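You operate a simulated robot arm through the tools that you are given. There is no shell and no other tool.

Carry out the task below with a simulated robot arm. There is one attempt and no reset: what you move stays moved.

TASK
Cool the open printer, switch it off and put its card away.
Fine: dial to COOL, green key once, switch off only when it shows READY; then the card into the small white holder.

The check looks at the end state, three seconds after you hand in, the way a careful person would. Anything else that was tipped, shoved, dropped, spilled or broken makes it a failure.

THE ROBOT
A 7-joint arm with a fingered hand, fixed in place. Base frame: the origin is on the floor under the middle of its stand, x ahead of it, y to its left, z up; the work surface is at about z = 890. Readings come in mm, degrees, newtons and seconds.
With the tool pointing down near the work surface it reaches from about 240 to 680 mm from the base axis. Its first joint turns from -166.0 to 166.0 degrees. Payload 4 kg.
The tool frame sits at the grasp point between the pads (the TCP): z along the fingers, y along the line on which they close. The tips reach 26 mm beyond it. The gripper opens to 156 mm; its body begins 73 mm behind the TCP. The gripper is a hand of 4 fingers: y runs from the thumb to the fingers, the wrist lies at [0, 0, -239] in the tool frame, and closing takes about 1.5 s.
Orientation is told as [roll, pitch, yaw] about the base's x, y, z axes, in that order, counted from this pose: with the fingers straight down and closing along the base's y, the tool's x points along the base's -x, its y along +y and its z along -z.

THE INTERFACE
- The arm moves only by the tool arm_command. Its argument "motion" is one flat list of numbers, 6 for each row, row after row: the shift along the base's x, y, z in mm, then the turn, a rotation vector about the base's x, y, z in degrees. In form: [dx, dy, dz, ax, ay, az, dx, dy, dz, ax, ay, az, ...]. A call has 1 to 20 rows; each row shifts and turns the commanded pose from where the row before left it. "grip" is the gripper command, from -1 (shut) to 1 (fully open), values between in proportion, set as the call begins (left out, the last holds). A row lasts 0.2 s, in which the tool goes at most 50 mm and 8.6 degrees; a call with a longer step from one row to the next is refused whole, and so is a gripper value outside its range. Where a pose cannot be reached the arm comes as near as it can. A force on the tool above 40 N (or 10 N above the force at the start of the call, whichever is more), or a blocked arm, ends the call early, and 0.2 s more pass. Each finger travels about 72 mm/s and halts on what it meets, pressing with about 21 N; the grip force reading is that of the motor and also rises with nothing between the fingers. The clock runs only during rows and for 0.2 s after the last one: add rows that do not move to give the fingers time. It gives the time, the measured TCP pose, the force on the tool (base axes), the opening and the grip force at its end, in the units of the frame above (readings bear some noise), with the torque about the TCP (base axes, N m) and any sound that the robot's microphone picked up, and new pictures: "views" is both (left out), scene, wrist or none.
- Cameras (640 x 400 px; columns grow to the right, rows downward): "scene" is fixed at [50, 650.4, 1520.2]; the picture's right is [-0.67, -0.74, 0.00], its down [-0.47, 0.43, -0.77] and it looks along [0.57, -0.52, -0.64] (base axes); focal length 329 px, centre (320, 200). "wrist" rides on the gripper at [58, -58, -91] in the tool frame; the picture's right is [0.71, 0.71, 0.00], its down [-0.53, 0.53, -0.67] and it looks along [-0.47, 0.47, 0.74] (tool axes); focal length 265 px, centre (320, 200). There is no depth. A picture from a camera that has moved, and an enlarged one, comes with that camera's place and axes in the base frame and with its lens.
- set_fingers(finger1, finger2, finger3, thumb_bend): sets how far each is bent, from 0 (flat) to 1 (curled in); at 0.3 the hand is open as for a grip, at 0.7 the pads meet at the TCP. One left out holds its place. A second passes; each finger stops where it meets its share of the squeeze, and holds until it gets a number again. A gripper value or a shape takes the hand back. It gives what a move gives, with no picture; readings hold the bend of each and the force on the fingers (four entries, about 0 where the hand has none), thumb and palm.
- hand_shape(shape): the hand has 4 fingers and takes this shape, open, in about a second: jaw (thumb against the fingers, like two jaws); tri (thumb and two fingers); tip (a fingertip pinch); poke (one finger out to press); point (the index stretched); flat (the hand flat); cup (the hand cupped); fist (a fist). The gripper value then closes the fingers along that shape, each until it touches; the sizes above hold for jaw. It gives what a move gives, with no picture.
- inspect(camera, box): a new picture of the part [left, top, right, bottom] of that camera's present view, enlarged. No time passes.
- hand_in(): hands the job in; it is judged then, once.

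Nothing tells you positions but the pictures and the camera data. Unless the task says otherwise, let go and move clear before handing in.

The tools are called after "Call:" by a JSON object that holds its "api" and its "payload". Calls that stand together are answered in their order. arm_command: Moves the arm, as the interface text tells. Its arguments: {"type":"object","properties":{"motion":{"type":"array","items":{"type":"number"}},"grip":{"type":"number"},"views":{"type":"string","enum":["both","scene","wrist","none"]}},"required":["motion"]} The other tools are called the same way: hand_shape (shape) gives the hand a shape; set_fingers (finger1, finger2, finger3, thumb_bend) moves the fingers one by one; inspect (camera, box) takes an enlarged picture of a part of a camera's view; hand_in () hands the job in.

At the start:

```text
time_s: 0.0
tool_pos: [358.5, 198.3, 1198.2]
orientation: [0.0, 0.0, 0.1]
wrist_force: [-0.8, -0.1, -0.8]
moment: [-0.02, -0.05, -0.01]
finger_gap: 155.7
finger_force: 0.1
shape: jaw
bend: [0.3, 0.3, 0.3, 0.3]
finger forces: [0.0, 0.0, 0.0, 0.1, 0.0, 0.0]
```

scene: 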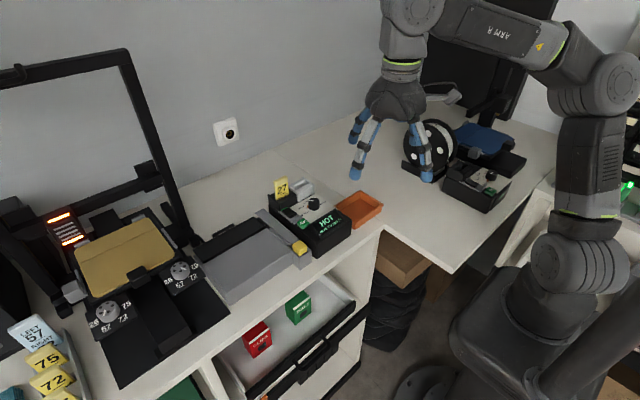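
wrist: 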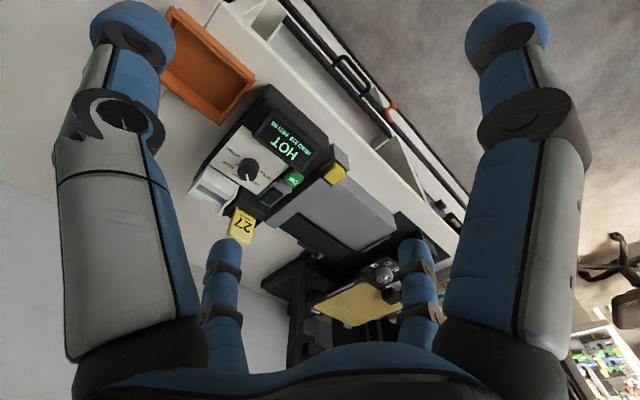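

I see a bench with a printer on the left and a control box showing HOT near the middle, plus a second similar box on the right near a spool. I'll zoom in before moving anything.

Call:
{"api": "inspect", "payload": {"camera": "scene", "box": [240, 160, 400, 260]}}

Call:
{"api": "inspect", "payload": {"camera": "scene", "box": [400, 110, 560, 210]}}

Call:
{"api": "inspect", "payload": {"camera": "scene", "box": [0, 180, 240, 400]}}

Call:
{"api": "inspect", "payload": {"camera": "wrist", "box": [170, 70, 370, 250]}}

Call:
{"api": "inspect", "payload": {"camera": "scene", "box": [200, 250, 400, 400]}}

```text
4.00 times, centred on (320, 210) of scene
camera zoom: at [50.0, 650.4, 1520.2], right [-0.67, -0.74, 0.0], down [-0.47, 0.43, -0.77], along [0.57, -0.52, -0.64], focal length 1316 px, centre (320, 160)
```

zoom: 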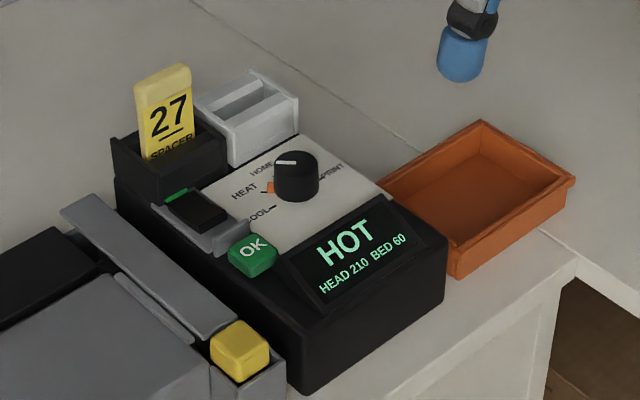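

```text
4.00 times, centred on (480, 160) of scene
camera zoom: at [50.0, 650.4, 1520.2], right [-0.67, -0.74, 0.0], down [-0.47, 0.43, -0.77], along [0.57, -0.52, -0.64], focal length 1316 px, centre (-320, 360)
```

zoom: 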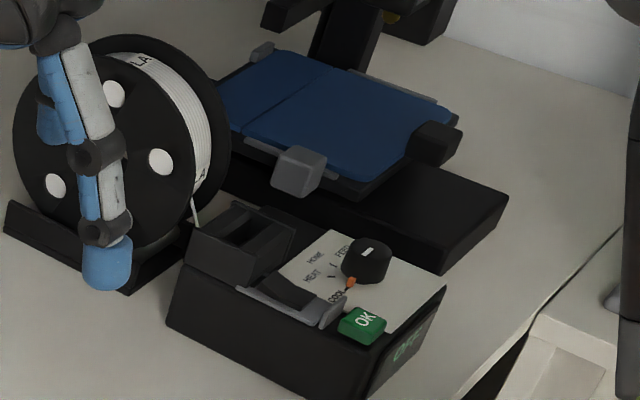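

```text
1.82 times, centred on (120, 290) of scene
camera zoom: at [50.0, 650.4, 1520.2], right [-0.67, -0.74, 0.0], down [-0.47, 0.43, -0.77], along [0.57, -0.52, -0.64], focal length 598 px, centre (684, 36)
```

zoom: 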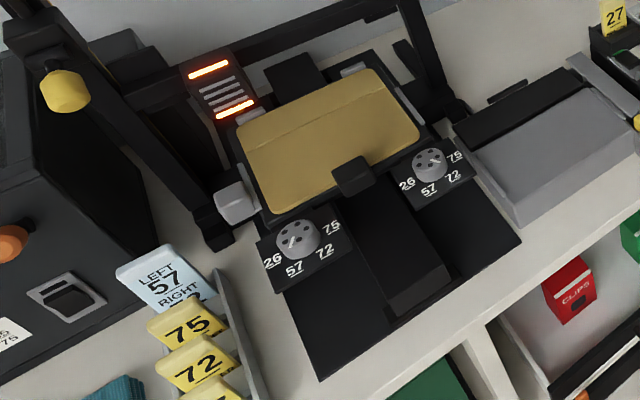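

```text
2.22 times, centred on (270, 160) of wrist
camera zoom: at [299.7, 139.3, 1289.8], right [-0.71, 0.71, 0.0], down [0.53, 0.53, 0.67], along [0.47, 0.47, -0.74], focal length 590 px, centre (431, 289)
```

zoom: 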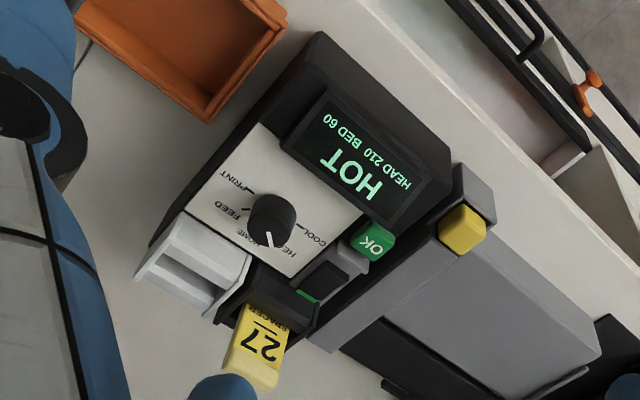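

```text
2.67 times, centred on (300, 325) of scene
camera zoom: at [50.0, 650.4, 1520.2], right [-0.67, -0.74, 0.0], down [-0.47, 0.43, -0.77], along [0.57, -0.52, -0.64], focal length 877 px, centre (373, -133)
```

zoom: 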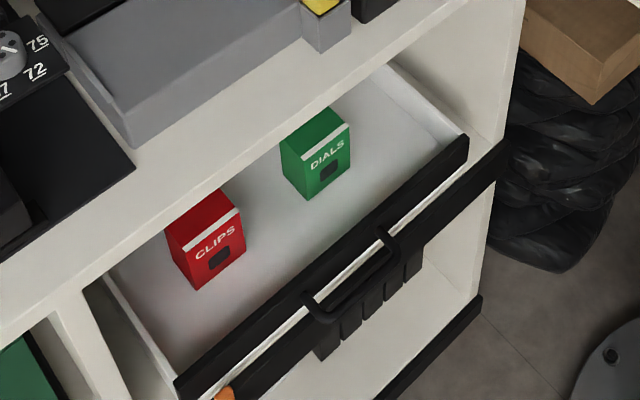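

The left control box reads HOT and its dial points at HEAT. The green OK key, rocker switch, yellow 27 card in the black slot and white holder are all on that box. I'll try the hand shapes in free air first.

Call:
{"api": "hand_shape", "payload": {"shape": "tip"}}

Call:
{"api": "inspect", "payload": {"camera": "scene", "box": [320, 50, 480, 200]}}

Call:
{"api": "inspect", "payload": {"camera": "wrist", "box": [0, 0, 640, 400]}}

Call:
{"api": "hand_shape", "payload": {"shape": "poke"}}

Call:
{"api": "inspect", "payload": {"camera": "scene", "box": [320, 50, 480, 200]}}

Call:
{"api": "inspect", "payload": {"camera": "wrist", "box": [0, 0, 640, 400]}}

Call:
{"api": "hand_shape", "payload": {"shape": "tri"}}

Call:
{"api": "inspect", "payload": {"camera": "scene", "box": [320, 50, 480, 200]}}

Call:
{"api": "inspect", "payload": {"camera": "wrist", "box": [0, 0, 640, 400]}}

```text
time_s: 0.9
tool_pos: [358.5, 197.7, 1197.9]
orientation: [0.1, 0.0, 0.0]
wrist_force: [-0.2, 0.8, -0.4]
moment: [0.04, 0.0, -0.01]
finger_gap: 156.0
finger_force: 0.0
shape: tip
bend: [0.12, 0.3, 0.12, 0.3]
finger forces: [0.0, 0.1, 0.0, 0.0, 0.0, 0.1]
```

```text
2.67 times, centred on (400, 125) of scene
camera zoom: at [50.0, 650.4, 1520.2], right [-0.67, -0.74, 0.0], down [-0.47, 0.43, -0.77], along [0.57, -0.52, -0.64], focal length 877 px, centre (107, 400)
```

zoom: 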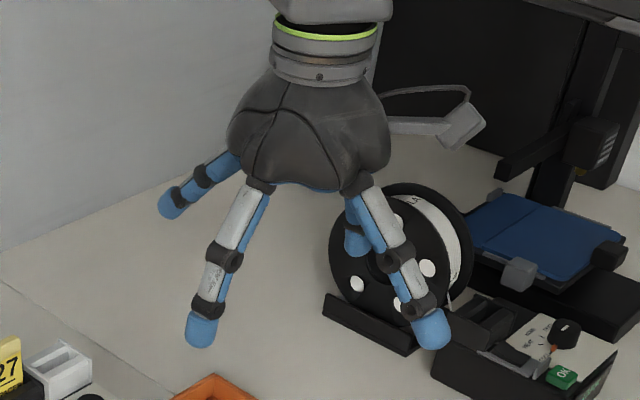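

```text
1.00 times, centred on (320, 200) of wrist (not enlarged: the box is as wide or as high as the picture)
camera zoom: at [299.7, 139.3, 1289.7], right [-0.71, 0.71, 0.0], down [0.53, 0.53, 0.67], along [0.47, 0.47, -0.74], focal length 265 px, centre (320, 200)
```

zoom: 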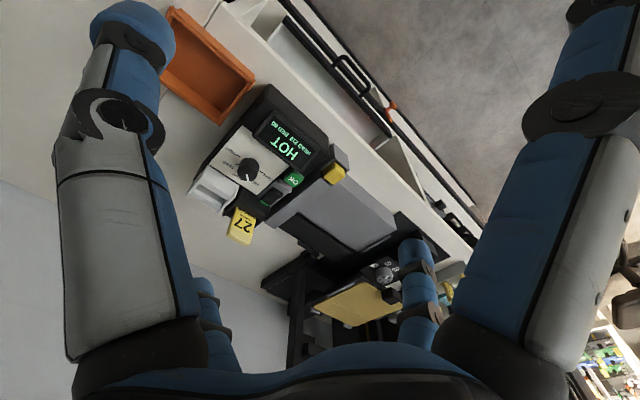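

```text
time_s: 1.8
tool_pos: [357.6, 197.6, 1198.9]
orientation: [0.1, 0.0, -0.1]
wrist_force: [0.5, 0.0, 1.0]
moment: [0.01, 0.0, -0.05]
finger_gap: 0.0
finger_force: 0.0
shape: poke
bend: [1.0, 1.0, 1.0, 0.91]
finger forces: [0.0, 0.0, 0.0, 0.1, 0.0, 0.0]
```

```text
2.67 times, centred on (400, 125) of scene
camera zoom: at [50.0, 650.4, 1520.2], right [-0.67, -0.74, 0.0], down [-0.47, 0.43, -0.77], along [0.57, -0.52, -0.64], focal length 877 px, centre (107, 400)
```

zoom: 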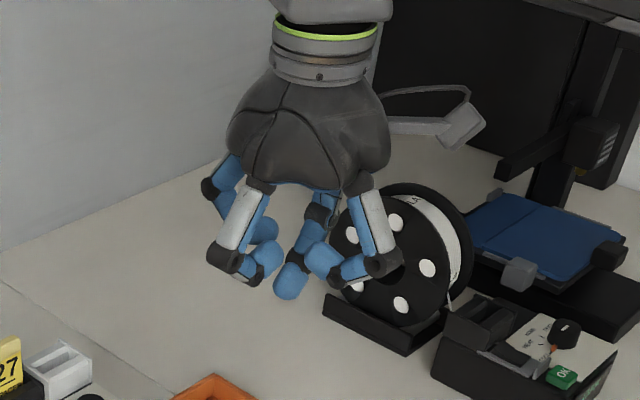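

```text
1.00 times, centred on (320, 200) of wrist (not enlarged: the box is as wide or as high as the picture)
camera zoom: at [299.7, 139.3, 1289.8], right [-0.71, 0.71, 0.0], down [0.53, 0.53, 0.67], along [0.47, 0.47, -0.74], focal length 265 px, centre (320, 200)
```

zoom: 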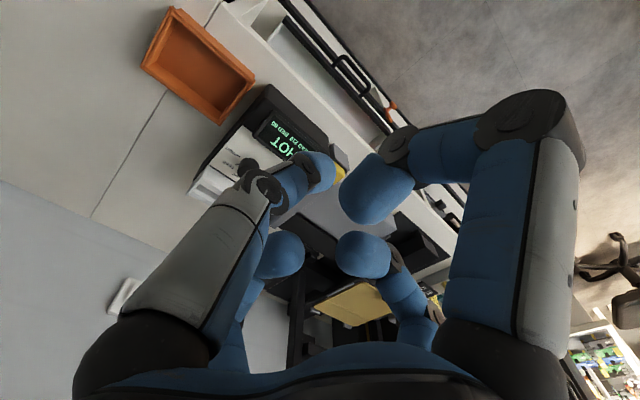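

```text
time_s: 2.7
tool_pos: [359.0, 196.9, 1197.9]
orientation: [0.1, 0.0, 0.1]
wrist_force: [-0.1, -0.4, -0.5]
moment: [0.0, 0.02, -0.01]
finger_gap: 155.9
finger_force: 0.1
shape: tri
bend: [0.3, 0.3, 0.3, 0.3]
finger forces: [0.0, 0.0, 0.0, 0.0, 0.1, 0.1]
```

```text
2.67 times, centred on (400, 125) of scene
camera zoom: at [50.0, 650.4, 1520.2], right [-0.67, -0.74, 0.0], down [-0.47, 0.43, -0.77], along [0.57, -0.52, -0.64], focal length 877 px, centre (107, 400)
```

zoom: 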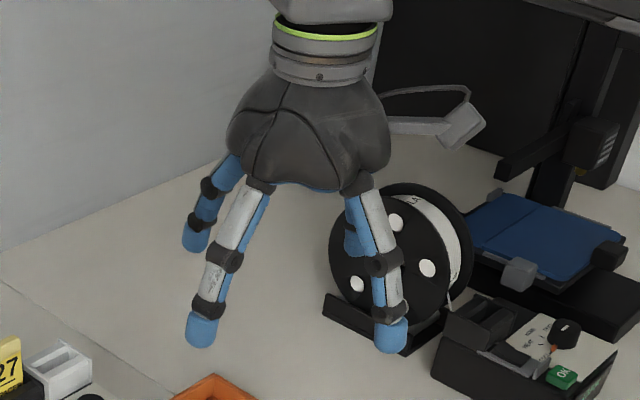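

```text
1.00 times, centred on (320, 200) of wrist (not enlarged: the box is as wide or as high as the picture)
camera zoom: at [299.7, 139.3, 1289.8], right [-0.71, 0.71, 0.0], down [0.53, 0.53, 0.67], along [0.47, 0.47, -0.74], focal length 265 px, centre (320, 200)
```

zoom: 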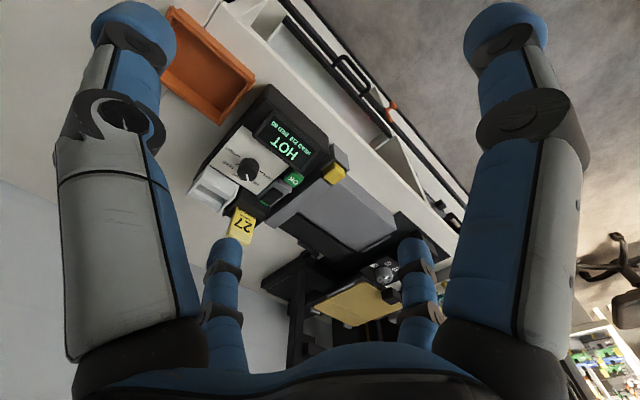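

The hand has four fingers in a cross (thumb at −y, finger2 at +y, fingers 1 and 3 at ±x), and the box is around x 530, y 230. I'll move the wrist camera so it looks squarely at the box.

Call:
{"api": "arm_command", "payload": {"motion": [24, -22, -29, 0, 0, 0, 24, -23, -29, 0, 0, 0, 24, -23, -30, 0, 0, 0, 0, 0, 0, 0, 0, 0], "views": "both"}}

Call:
{"api": "inspect", "payload": {"camera": "wrist", "box": [210, 90, 430, 310]}}

```text
time_s: 3.7
tool_pos: [430.5, 131.3, 1111.2]
orientation: [-0.1, 0.0, -0.1]
wrist_force: [-0.1, -0.1, -0.5]
moment: [-0.01, 0.05, 0.0]
finger_gap: 155.9
finger_force: 0.0
shape: tri
bend: [0.3, 0.3, 0.3, 0.3]
finger forces: [0.1, 0.1, 0.0, 0.0, 0.0, 0.0]
camera wrist: at [372.4, 72.9, 1202.6], right [-0.71, 0.71, 0.0], down [0.53, 0.53, 0.67], along [0.47, 0.47, -0.74], focal length 265 px, centre (320, 200)
```

scene: 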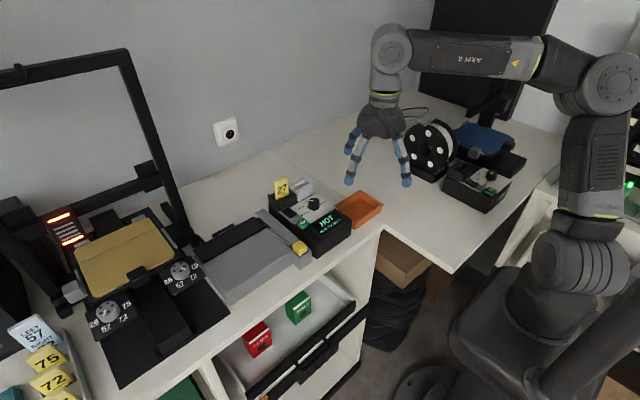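
wrist: 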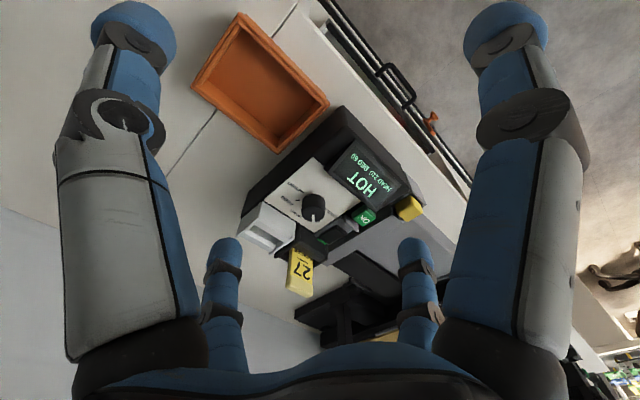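

```text
1.82 times, centred on (320, 200) of wrist
camera zoom: at [372.4, 72.9, 1202.6], right [-0.71, 0.71, 0.0], down [0.53, 0.53, 0.67], along [0.47, 0.47, -0.74], focal length 483 px, centre (320, 200)
```

zoom: 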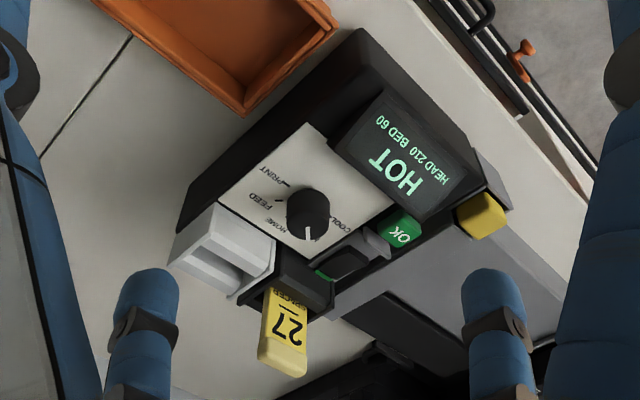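

I have an oblique view of the box. I'll zoom in on the dial, the switch and the card and holder.

Call:
{"api": "inspect", "payload": {"camera": "wrist", "box": [270, 150, 370, 250]}}

Call:
{"api": "inspect", "payload": {"camera": "wrist", "box": [230, 200, 350, 310]}}

Call:
{"api": "inspect", "payload": {"camera": "scene", "box": [260, 170, 360, 260]}}

```text
4.00 times, centred on (320, 200) of wrist
camera zoom: at [372.4, 72.9, 1202.6], right [-0.71, 0.71, 0.0], down [0.53, 0.53, 0.67], along [0.47, 0.47, -0.74], focal length 1062 px, centre (320, 200)
```

zoom: 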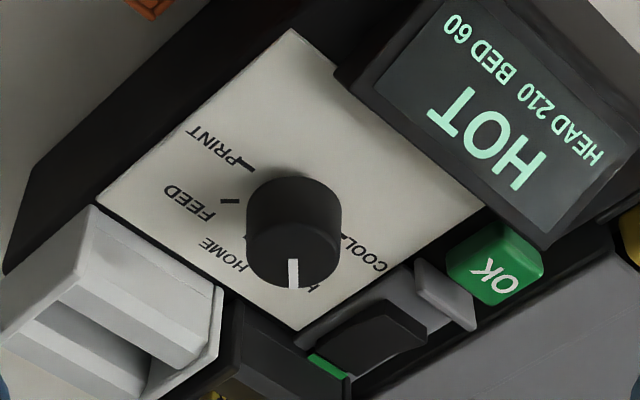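

```text
3.64 times, centred on (290, 255) of wrist
camera zoom: at [372.4, 72.9, 1202.6], right [-0.71, 0.71, 0.0], down [0.53, 0.53, 0.67], along [0.47, 0.47, -0.74], focal length 965 px, centre (429, 0)
```

zoom: 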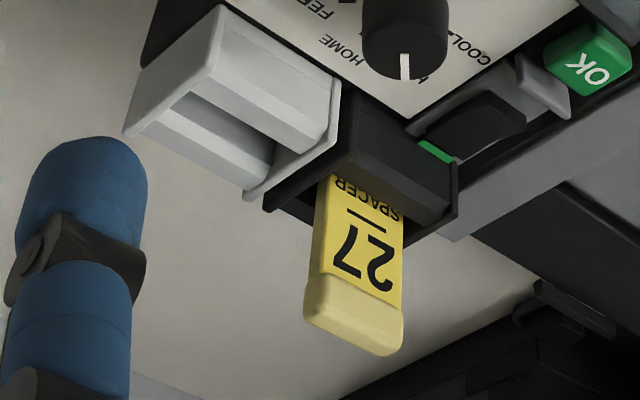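

```text
4.44 times, centred on (310, 215) of scene
camera zoom: at [50.0, 650.4, 1520.2], right [-0.67, -0.74, 0.0], down [-0.47, 0.43, -0.77], along [0.57, -0.52, -0.64], focal length 1462 px, centre (364, 133)
```

zoom: 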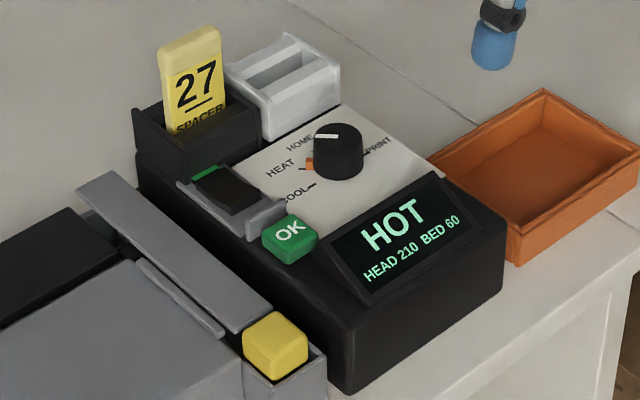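

The dial's white line points at HEAT, and the card stands in the black slot behind the switch. I need to know whether the switch is a rocker or a slider, so I'll zoom in on both boxes' switches.

Call:
{"api": "inspect", "payload": {"camera": "wrist", "box": [310, 200, 370, 250]}}

Call:
{"api": "inspect", "payload": {"camera": "scene", "box": [450, 155, 510, 200]}}

Call:
{"api": "inspect", "payload": {"camera": "scene", "box": [270, 185, 330, 230]}}

Call:
{"api": "inspect", "payload": {"camera": "scene", "box": [0, 200, 60, 260]}}

```text
8.00 times, centred on (340, 225) of wrist
camera zoom: at [372.4, 72.9, 1202.6], right [-0.71, 0.71, 0.0], down [0.53, 0.53, 0.67], along [0.47, 0.47, -0.74], focal length 2123 px, centre (160, 0)
```

zoom: 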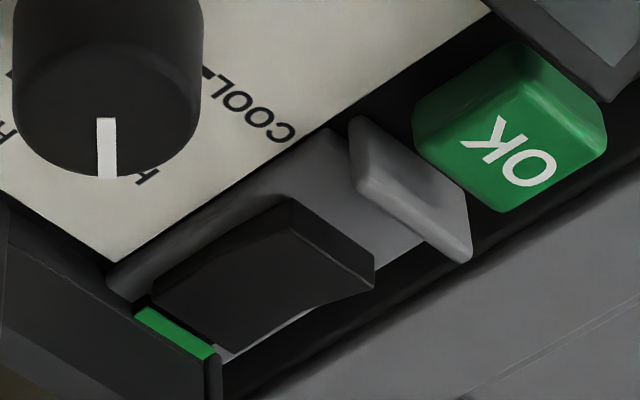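

```text
8.89 times, centred on (480, 178) of scene
camera zoom: at [50.0, 650.4, 1520.2], right [-0.67, -0.74, 0.0], down [-0.47, 0.43, -0.77], along [0.57, -0.52, -0.64], focal length 2924 px, centre (-1102, 400)
```

zoom: 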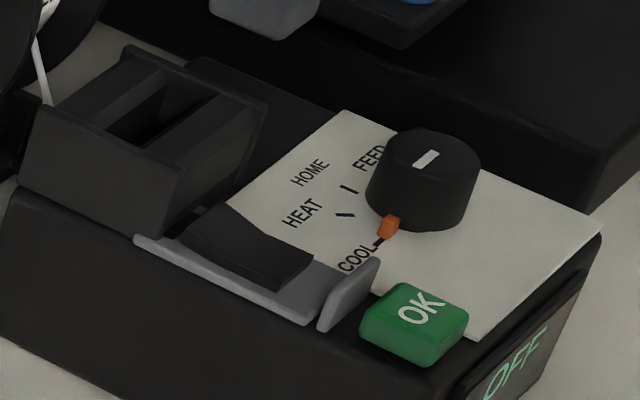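

```text
8.89 times, centred on (300, 208) of scene
camera zoom: at [50.0, 650.4, 1520.2], right [-0.67, -0.74, 0.0], down [-0.47, 0.43, -0.77], along [0.57, -0.52, -0.64], focal length 2924 px, centre (498, 133)
```

zoom: 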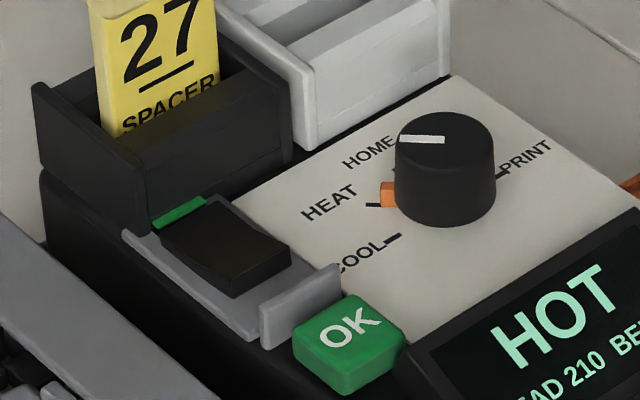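

```text
6.67 times, centred on (30, 230) of scene
camera zoom: at [50.0, 650.4, 1520.2], right [-0.67, -0.74, 0.0], down [-0.47, 0.43, -0.77], along [0.57, -0.52, -0.64], focal length 2193 px, centre (2253, 0)
```

zoom: 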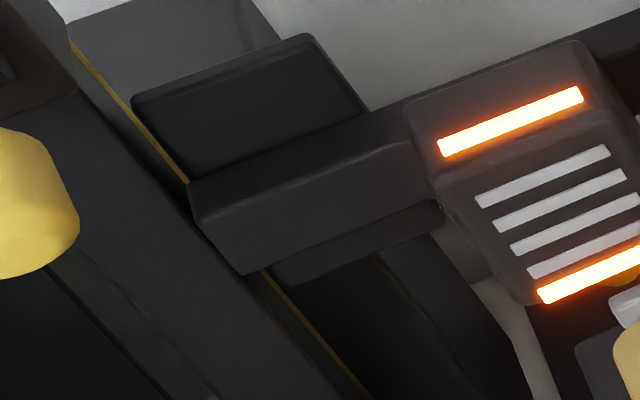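

The switch is a rocker: its front end stands up now, and pressing that end turns it off, as on the OFF box. The panel lies square to the base axes with the dial at about (537, 226, top 975), so I'll test a two-finger pinch in the air with the other two fingers out of the way.

Call:
{"api": "set_fingers", "payload": {"finger1": 0, "finger2": 0.57, "finger3": 0, "thumb_bend": 0.57}}

Call:
{"api": "inspect", "payload": {"camera": "scene", "box": [310, 60, 470, 200]}}

Call:
{"api": "inspect", "payload": {"camera": "wrist", "box": [0, 0, 640, 400]}}

Call:
{"api": "set_fingers", "payload": {"finger1": 1, "finger3": 1}}

Call:
{"api": "inspect", "payload": {"camera": "scene", "box": [310, 60, 470, 200]}}

Call:
{"api": "inspect", "payload": {"camera": "wrist", "box": [0, 0, 640, 400]}}

```text
time_s: 4.7
tool_pos: [430.2, 130.7, 1111.6]
orientation: [-0.1, -0.1, 0.0]
wrist_force: [0.3, 0.3, 0.4]
moment: [0.01, 0.0, 0.01]
finger_gap: 107.9
finger_force: 0.1
shape: fingers
bend: [0.01, 0.56, 0.01, 0.56]
finger forces: [0.0, 0.0, 0.1, 0.0, 0.0, 0.1]
```

```text
2.86 times, centred on (390, 130) of scene
camera zoom: at [50.0, 650.4, 1520.2], right [-0.67, -0.74, 0.0], down [-0.47, 0.43, -0.77], along [0.57, -0.52, -0.64], focal length 940 px, centre (120, 400)
```

zoom: 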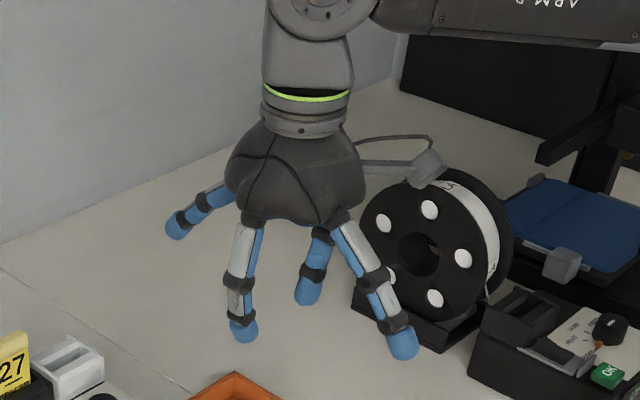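

```text
1.00 times, centred on (320, 200) of wrist (not enlarged: the box is as wide or as high as the picture)
camera zoom: at [372.2, 73.2, 1203.0], right [-0.71, 0.71, 0.0], down [0.53, 0.53, 0.67], along [0.47, 0.47, -0.74], focal length 265 px, centre (320, 200)
```

zoom: 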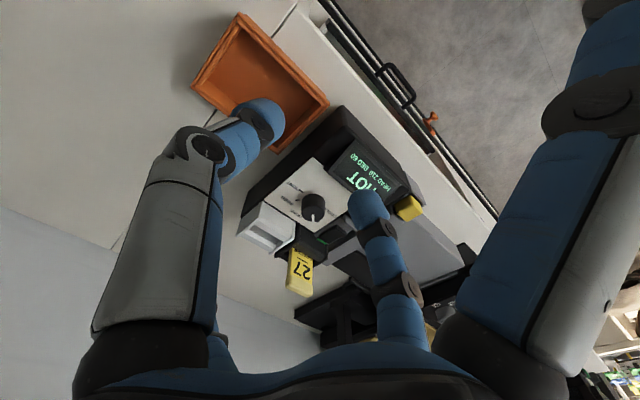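

```text
time_s: 5.7
tool_pos: [431.6, 131.6, 1112.0]
orientation: [0.0, 0.0, -0.1]
wrist_force: [0.2, 0.7, 0.3]
moment: [0.0, 0.02, -0.04]
finger_gap: 21.6
finger_force: 0.1
shape: fingers
bend: [0.73, 0.56, 0.73, 0.56]
finger forces: [0.1, 0.0, 0.0, 0.0, 0.0, 0.0]
```

```text
2.86 times, centred on (390, 130) of scene
camera zoom: at [50.0, 650.4, 1520.2], right [-0.67, -0.74, 0.0], down [-0.47, 0.43, -0.77], along [0.57, -0.52, -0.64], focal length 940 px, centre (120, 400)
```

zoom: 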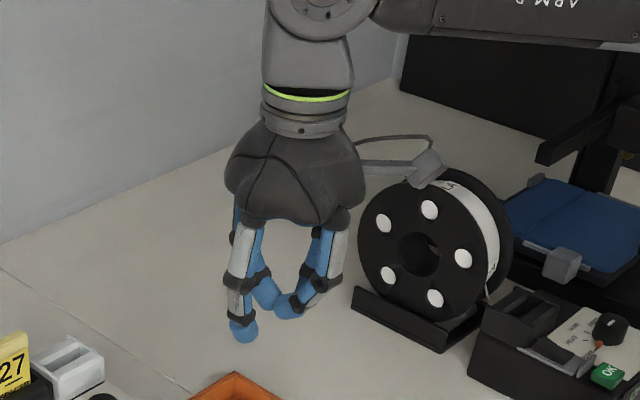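

```text
1.00 times, centred on (320, 200) of wrist (not enlarged: the box is as wide or as high as the picture)
camera zoom: at [372.2, 73.2, 1202.9], right [-0.71, 0.71, 0.0], down [0.53, 0.53, 0.67], along [0.47, 0.47, -0.74], focal length 265 px, centre (320, 200)
```

zoom: 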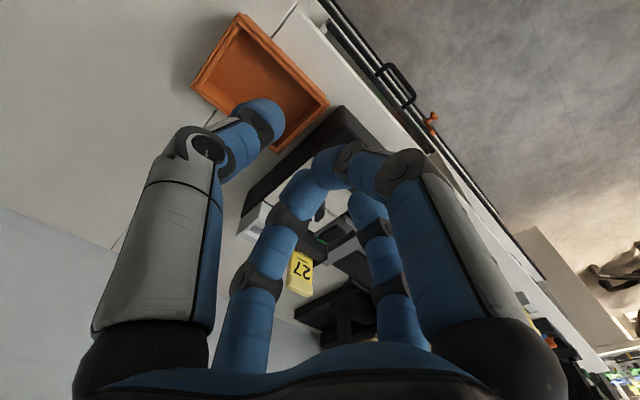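

Fingers 1 and 3 splay clear when flat, so I'll pinch with the thumb and finger 2. I'll go above the dial at a safe height, yawed −30°, to check the alignment.

Call:
{"api": "set_fingers", "payload": {"finger1": 0, "finger2": 0.5, "finger3": 0, "thumb_bend": 0.5}}

Call:
{"api": "arm_command", "payload": {"motion": [26, 24, -6, 0, 0, -7.5, 27, 24, -8, 0, 0, -7.5, 27, 24, -8, 0, 0, -7.5, 27, 24, -8, 0, 0, -7.5, 0, 0, 0, 0, 0, 0], "views": "both"}}

Call:
{"api": "inspect", "payload": {"camera": "wrist", "box": [220, 40, 420, 200]}}

Call:
{"api": "inspect", "payload": {"camera": "scene", "box": [240, 130, 400, 240]}}

```text
time_s: 6.7
tool_pos: [431.1, 131.6, 1111.5]
orientation: [0.0, -0.1, 0.0]
wrist_force: [-0.1, 1.0, -0.1]
moment: [0.02, 0.04, -0.01]
finger_gap: 111.9
finger_force: 0.1
shape: fingers
bend: [0.01, 0.5, 0.01, 0.5]
finger forces: [0.0, 0.0, 0.0, 0.0, 0.0, 0.0]
```

```text
time_s: 7.9
tool_pos: [532.3, 199.8, 1079.0]
orientation: [0.1, -0.1, -30.1]
wrist_force: [0.2, -0.2, -0.2]
moment: [-0.02, -0.04, 0.02]
finger_gap: 111.9
finger_force: 0.1
shape: fingers
bend: [0.01, 0.5, 0.01, 0.5]
finger forces: [0.0, 0.1, 0.0, 0.0, 0.1, 0.0]
out of reach, approached as far as the arm can: row 4
camera wrist: at [451.9, 177.7, 1170.7], right [-0.26, 0.97, 0.0], down [0.72, 0.19, 0.67], along [0.65, 0.17, -0.74], focal length 265 px, centre (320, 200)
```

scene: 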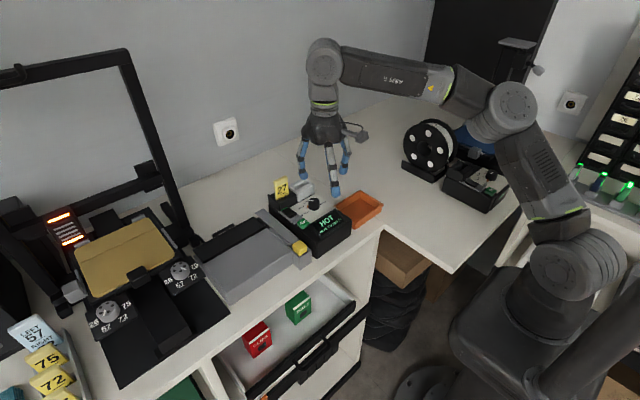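
wrist: 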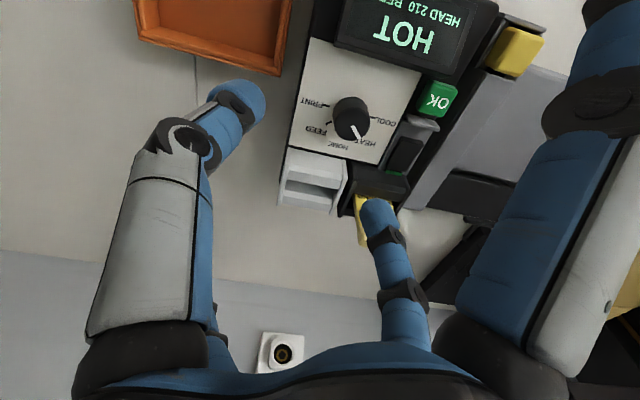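

```text
2.50 times, centred on (320, 120) of wrist
camera zoom: at [451.9, 177.7, 1170.7], right [-0.26, 0.97, 0.0], down [0.72, 0.19, 0.67], along [0.65, 0.17, -0.74], focal length 664 px, centre (320, 400)
```

zoom: 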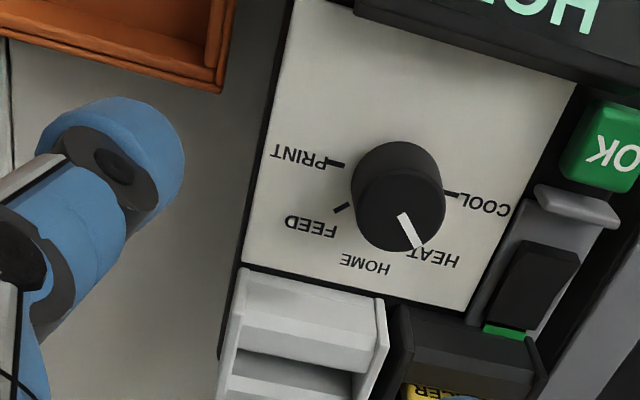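

```text
3.64 times, centred on (320, 185) of scene
camera zoom: at [50.0, 650.4, 1520.2], right [-0.67, -0.74, 0.0], down [-0.47, 0.43, -0.77], along [0.57, -0.52, -0.64], focal length 1196 px, centre (320, 254)
```

zoom: 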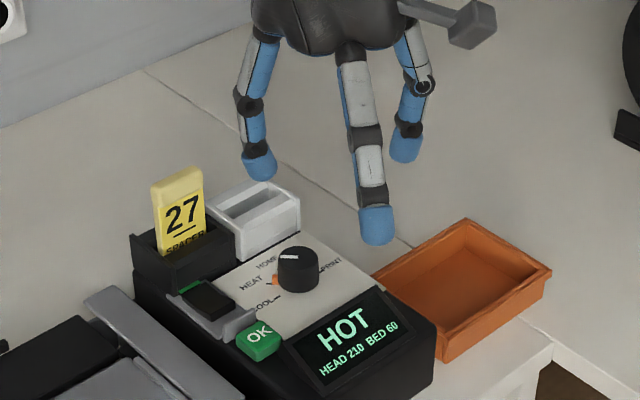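

The arm stopped short at (532, 200, 1079), so reach is limited at this height. I'll lower a little and see how the commanded pose responds.

Call:
{"api": "arm_command", "payload": {"motion": [0, 0, -20, 0, 0, 0, 0, 0, 0, 0, 0, 0], "views": "none"}}

```text
time_s: 8.5
tool_pos: [531.1, 197.4, 1059.5]
orientation: [0.1, 0.1, -30.1]
wrist_force: [-0.5, -0.2, -1.3]
moment: [0.0, -0.01, 0.03]
finger_gap: 111.8
finger_force: 0.0
shape: fingers
bend: [0.01, 0.5, 0.01, 0.5]
finger forces: [0.1, 0.0, 0.0, 0.1, 0.1, 0.0]
```

The commanded pose follows the measured one. I'll step toward the dial axis while lowering a bit.

Call:
{"api": "arm_command", "payload": {"motion": [3, 14, -5, 0, 0, 0, 3, 14, -4, 0, 0, 0, 0, 0, 0, 0, 0, 0], "views": "wrist"}}

Call:
{"api": "inspect", "payload": {"camera": "wrist", "box": [260, 80, 380, 200]}}

```text
time_s: 9.3
tool_pos: [534.7, 217.5, 1052.6]
orientation: [0.2, -0.2, -30.0]
wrist_force: [-0.3, 0.3, 0.5]
moment: [-0.05, -0.02, 0.04]
finger_gap: 111.8
finger_force: 0.0
shape: fingers
bend: [0.01, 0.5, 0.01, 0.5]
finger forces: [0.0, 0.2, 0.0, 0.0, 0.0, 0.1]
out of reach, approached as far as the arm can: row 2
camera wrist: at [454.1, 195.3, 1144.5], right [-0.26, 0.97, 0.0], down [0.72, 0.19, 0.67], along [0.65, 0.17, -0.74], focal length 265 px, centre (320, 200)
```

wrist: 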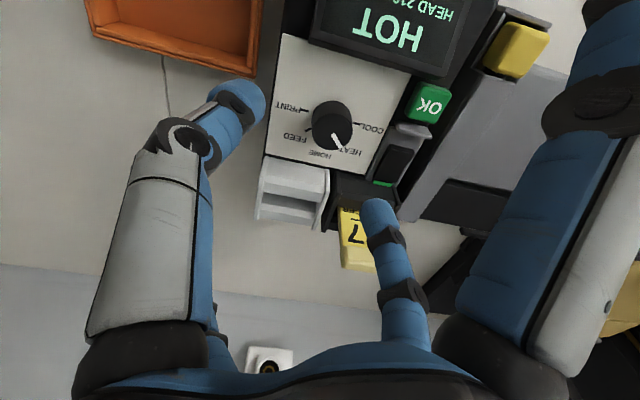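

```text
3.33 times, centred on (320, 140) of wrist
camera zoom: at [454.1, 195.3, 1144.5], right [-0.26, 0.97, 0.0], down [0.72, 0.19, 0.67], along [0.65, 0.17, -0.74], focal length 885 px, centre (320, 400)
```

zoom: 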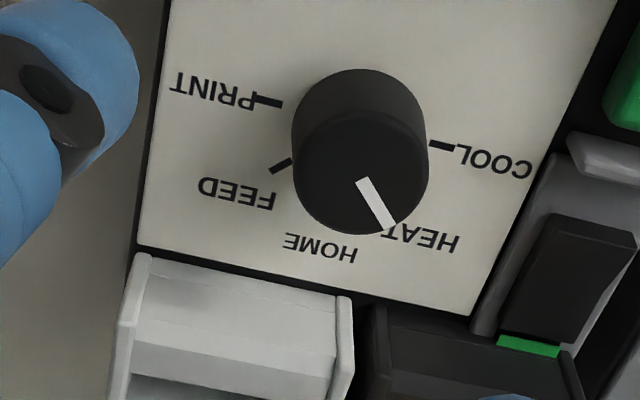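

The dial axis is at about (538, 227) and its top near z 975; HEAT is at about 45° and COOL at about 90°, so it needs a +45° turn about z. I'll yaw to −60° and come down to just above the dial with the pinch slightly open.

Call:
{"api": "set_fingers", "payload": {"finger1": 0, "finger2": 0.58, "finger3": 0, "thumb_bend": 0.58}}

Call:
{"api": "arm_command", "payload": {"motion": [0, 0, -14, 0, 0, -7.5, 1, 3, -14, 0, 0, -7.5, 1, 3, -9, 0, 0, -7.5, 1, 3, -5, 0, 0, -7.5, 0, 0, 0, 0, 0, 0], "views": "both"}}

Call:
{"api": "inspect", "payload": {"camera": "wrist", "box": [220, 100, 420, 240]}}

Call:
{"api": "inspect", "payload": {"camera": "scene", "box": [260, 140, 380, 240]}}

```text
time_s: 10.3
tool_pos: [534.9, 216.9, 1052.9]
orientation: [0.2, -0.1, -30.2]
wrist_force: [-1.0, 0.6, 0.1]
moment: [-0.04, -0.01, -0.01]
finger_gap: 107.5
finger_force: 0.1
shape: fingers
bend: [0.01, 0.57, 0.01, 0.57]
finger forces: [0.1, 0.0, 0.0, 0.0, 0.1, 0.0]
```

```text
time_s: 11.5
tool_pos: [524.2, 110.7, 1015.3]
orientation: [0.1, 0.0, -59.1]
wrist_force: [0.0, -0.2, -0.2]
moment: [0.01, 0.01, -0.02]
finger_gap: 107.6
finger_force: 0.0
shape: fingers
bend: [0.01, 0.57, 0.0, 0.57]
finger forces: [0.0, 0.1, 0.0, 0.0, 0.0, 0.1]
out of reach, approached as far as the arm can: row 1, 2, 3, 4
camera wrist: at [444.4, 130.2, 1107.1], right [0.24, 0.97, 0.0], down [0.72, -0.18, 0.67], along [0.65, -0.16, -0.74], focal length 265 px, centre (320, 200)
```

scene: 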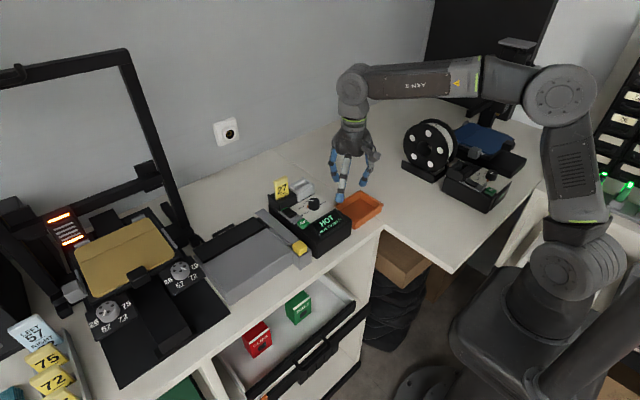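
wrist: 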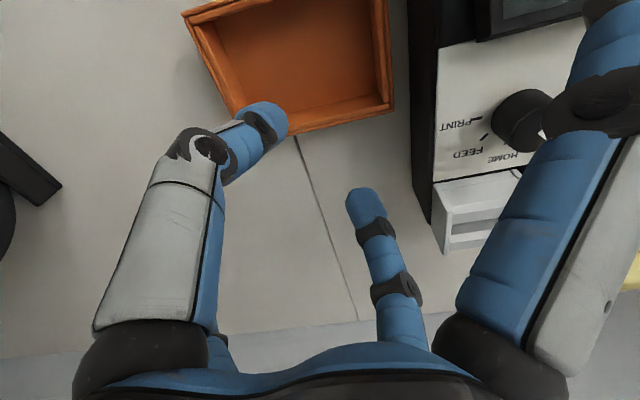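

```text
2.86 times, centred on (320, 170) of wrist
camera zoom: at [444.4, 130.2, 1107.1], right [0.24, 0.97, 0.0], down [0.72, -0.18, 0.67], along [0.65, -0.16, -0.74], focal length 758 px, centre (320, 286)
```

zoom: 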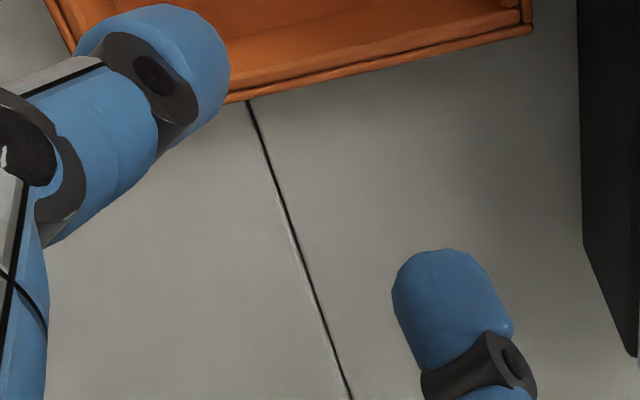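

```text
4.00 times, centred on (320, 190) of scene
camera zoom: at [50.0, 650.4, 1520.2], right [-0.67, -0.74, 0.0], down [-0.47, 0.43, -0.77], along [0.57, -0.52, -0.64], focal length 1316 px, centre (320, 240)
```

zoom: 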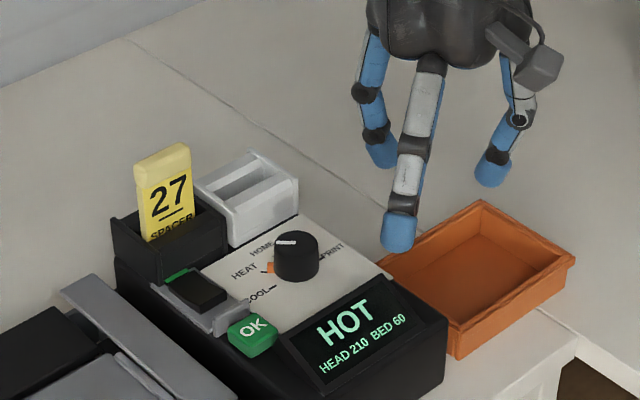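

Yaw −60° hit a joint limit and the arm slid sideways over free desk; nothing was touched. I'll pinch with fingers 1 and 3 instead, using yaw +30° to +75°, which gives the same pinch axis; first I rise, then rotate.

Call:
{"api": "arm_command", "payload": {"motion": [0, 0, 25, 0, 0, 8, 0, 0, 25, 0, 0, 8, 0, 5, 0, 0, 0, 8, 0, 10, 0, 0, 0, 8, 0, 12, 0, 0, 0, 8, 0, 12, 0, 0, 0, 8, 2, 12, 0, 0, 0, 8, 3, 12, 0, 0, 0, 8, 3, 13, 0, 0, 0, 8, 3, 13, 0, 0, 0, 8, 2, 14, 0, 0, 0, 9, 0, 13, 0, 0, 0, 0, 0, 0, 0, 0, 0, 0], "views": "none"}}

```text
refused: row 11 steps farther than a row can; nothing moved
```

Row 11's 9° turn is over the 8.6° limit, so nothing moved. I'll resend it with smaller turns.

Call:
{"api": "arm_command", "payload": {"motion": [0, 0, 25, 0, 0, 8, 0, 0, 25, 0, 0, 8, 0, 5, 0, 0, 0, 8, 0, 10, 0, 0, 0, 8, 0, 12, 0, 0, 0, 8, 0, 12, 0, 0, 0, 8, 2, 12, 0, 0, 0, 8, 3, 12, 0, 0, 0, 8, 3, 13, 0, 0, 0, 8, 3, 13, 0, 0, 0, 8, 2, 14, 0, 0, 0, 8, 0, 13, 0, 0, 0, 1, 0, 0, 0, 0, 0, 0], "views": "none"}}

Call:
{"api": "set_fingers", "payload": {"finger1": 0.58, "finger2": 0, "finger3": 0.58, "thumb_bend": 0}}

Call:
{"api": "arm_command", "payload": {"motion": [0, 0, 0, 0, 0, 0], "views": "both"}}

```text
time_s: 14.3
tool_pos: [534.3, 199.4, 1069.7]
orientation: [0.1, 0.0, 29.0]
wrist_force: [-0.6, -0.1, -0.4]
moment: [0.02, 0.0, -0.02]
finger_gap: 107.3
finger_force: 0.1
shape: fingers
bend: [0.01, 0.57, 0.0, 0.57]
finger forces: [0.0, 0.0, 0.0, 0.1, 0.0, 0.1]
out of reach, approached as far as the arm can: row 11, 12
```

```text
time_s: 15.3
tool_pos: [535.1, 200.2, 1069.9]
orientation: [0.0, 0.0, 29.0]
wrist_force: [0.6, -0.8, 0.8]
moment: [-0.01, 0.02, 0.01]
finger_gap: 108.7
finger_force: 0.0
shape: fingers
bend: [0.57, 0.01, 0.57, 0.0]
finger forces: [0.1, 0.0, 0.0, 0.1, 0.1, 0.0]
```

```text
time_s: 15.7
tool_pos: [535.3, 200.5, 1068.7]
orientation: [0.0, 0.0, 29.1]
wrist_force: [-0.7, -0.2, -0.3]
moment: [0.01, -0.02, 0.02]
finger_gap: 108.8
finger_force: 0.0
shape: fingers
bend: [0.57, 0.01, 0.57, 0.0]
finger forces: [0.1, 0.0, 0.0, 0.1, 0.1, 0.0]
camera wrist: at [511.5, 120.3, 1160.4], right [-0.96, 0.28, 0.0], down [0.21, 0.71, 0.67], along [0.18, 0.64, -0.74], focal length 265 px, centre (320, 200)
```

scene: 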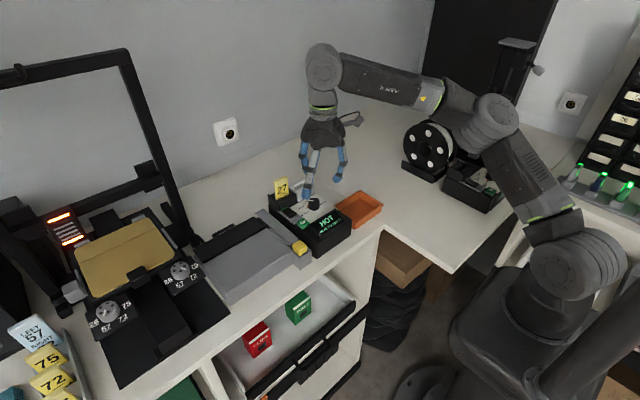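
wrist: 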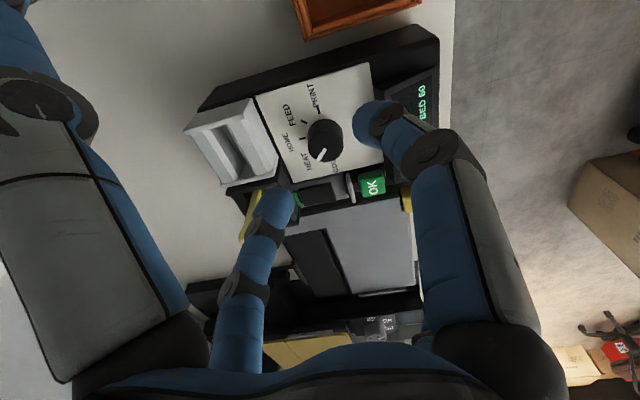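

Reach also shrinks with height, so I'll come in lower. I'll go to (538, 227, 1015) at yaw 43°, which keeps finger 3's bulge away from the card.

Call:
{"api": "arm_command", "payload": {"motion": [0, 0, -20, 0, 0, 5, 1, 10, -18, 0, 0, 5, 1, 10, -10, 0, 0, 4, 1, 6.5, -6, 0, 0, 0, 0, 0, 0, 0, 0, 0], "views": "both"}}

Call:
{"api": "inspect", "payload": {"camera": "wrist", "box": [220, 90, 420, 230]}}

Call:
{"api": "inspect", "payload": {"camera": "scene", "box": [260, 140, 380, 240]}}

```text
time_s: 16.9
tool_pos: [538.9, 226.5, 1013.9]
orientation: [0.1, -0.2, 42.7]
wrist_force: [0.2, 0.5, -0.1]
moment: [-0.01, 0.01, 0.03]
finger_gap: 108.7
finger_force: 0.1
shape: fingers
bend: [0.57, 0.01, 0.57, 0.0]
finger forces: [0.0, 0.1, 0.0, 0.0, 0.0, 0.0]
camera wrist: at [535.5, 143.2, 1105.7], right [-1.0, 0.04, 0.0], down [0.03, 0.74, 0.67], along [0.03, 0.67, -0.74], focal length 265 px, centre (320, 200)
```

scene: 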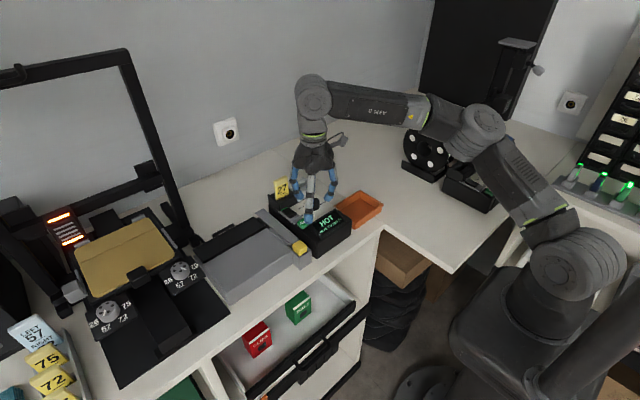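
wrist: 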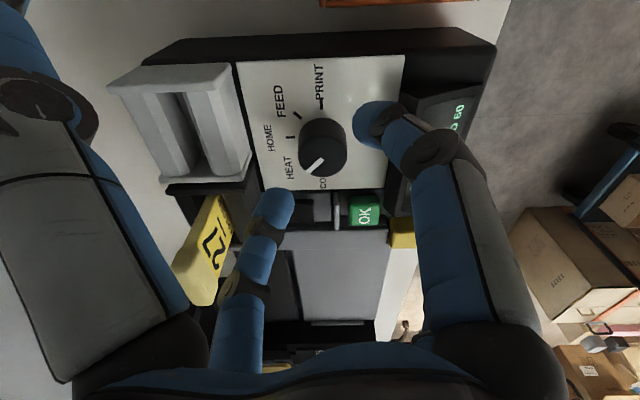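

```text
2.86 times, centred on (320, 160) of wrist
camera zoom: at [535.5, 143.2, 1105.7], right [-1.0, 0.04, 0.0], down [0.03, 0.74, 0.67], along [0.03, 0.67, -0.74], focal length 758 px, centre (320, 314)
```

zoom: 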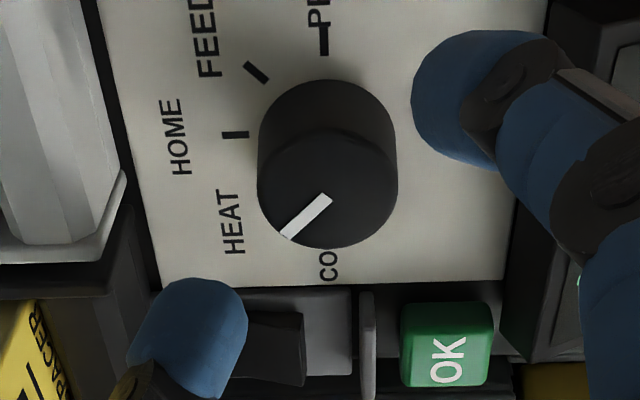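

```text
4.00 times, centred on (320, 190) of scene
camera zoom: at [50.0, 650.4, 1520.2], right [-0.67, -0.74, 0.0], down [-0.47, 0.43, -0.77], along [0.57, -0.52, -0.64], focal length 1316 px, centre (320, 240)
```

zoom: 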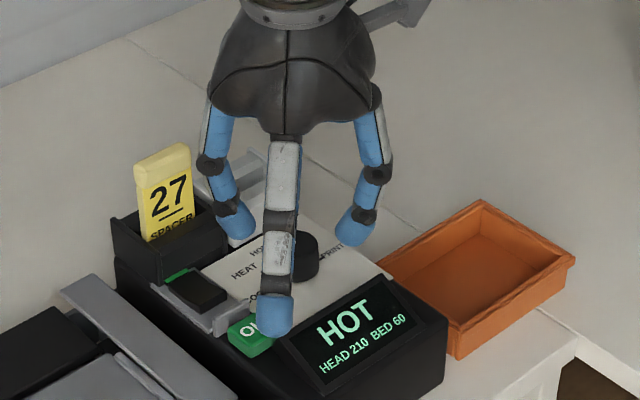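

The hand is centred over the dial: I measure the axis at (537.5, 227). I'll lower so the tips straddle the dial and check before squeezing.

Call:
{"api": "arm_command", "payload": {"motion": [-0.5, 0.2, -11, 0, 0, 0, -0.5, 0.2, -11, 0, 0, 0, 0, 0, 0, 0, 0, 0], "views": "both"}}

Call:
{"api": "inspect", "payload": {"camera": "wrist", "box": [220, 90, 420, 250]}}

Call:
{"api": "inspect", "payload": {"camera": "scene", "box": [270, 150, 370, 240]}}

```text
time_s: 17.7
tool_pos: [537.4, 227.3, 990.6]
orientation: [0.0, -0.1, 43.0]
wrist_force: [0.3, 0.6, 0.3]
moment: [-0.03, -0.01, -0.02]
finger_gap: 109.0
finger_force: 0.1
shape: fingers
bend: [0.57, 0.01, 0.57, 0.0]
finger forces: [0.1, 0.0, 0.0, 0.0, 0.0, 0.1]
camera wrist: at [534.4, 144.2, 1083.6], right [-1.0, 0.04, 0.0], down [0.03, 0.74, 0.67], along [0.02, 0.67, -0.74], focal length 265 px, centre (320, 200)
```

scene: 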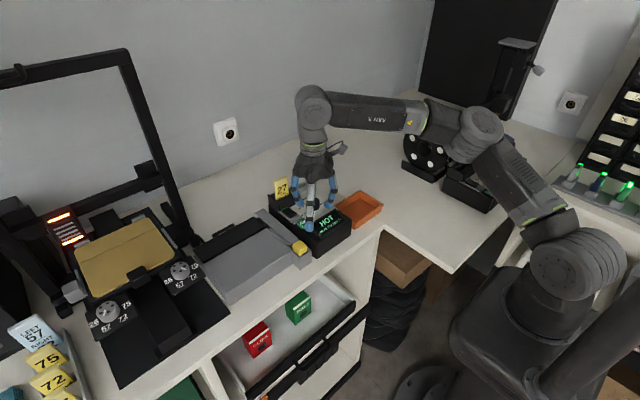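
wrist: 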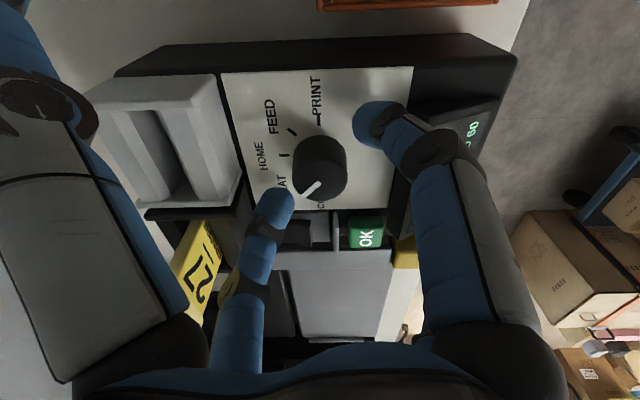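

```text
2.50 times, centred on (320, 170) of wrist
camera zoom: at [534.4, 144.2, 1083.6], right [-1.0, 0.04, 0.0], down [0.03, 0.74, 0.67], along [0.02, 0.67, -0.74], focal length 664 px, centre (320, 275)
```

zoom: 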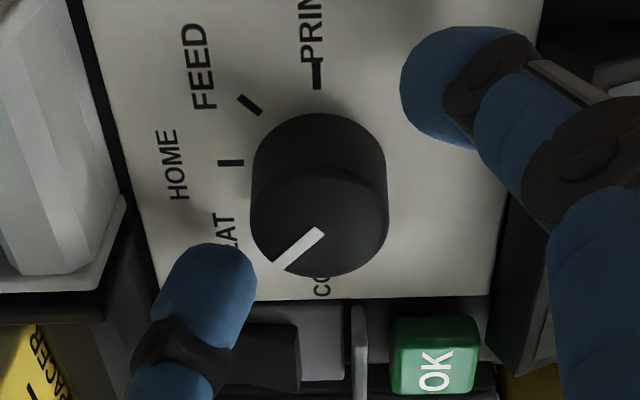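

```text
4.44 times, centred on (320, 195) of scene
camera zoom: at [50.0, 650.4, 1520.2], right [-0.67, -0.74, 0.0], down [-0.47, 0.43, -0.77], along [0.57, -0.52, -0.64], focal length 1462 px, centre (320, 222)
```

zoom: 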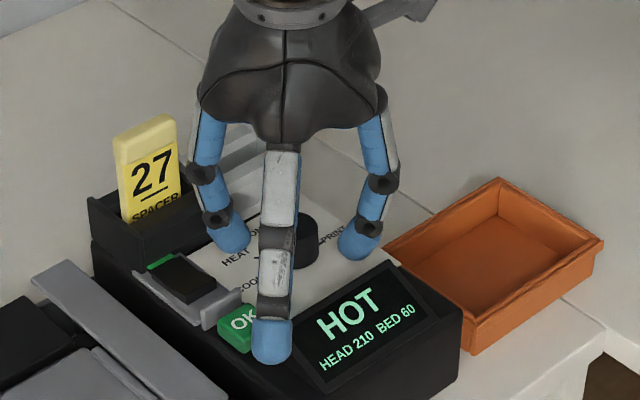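

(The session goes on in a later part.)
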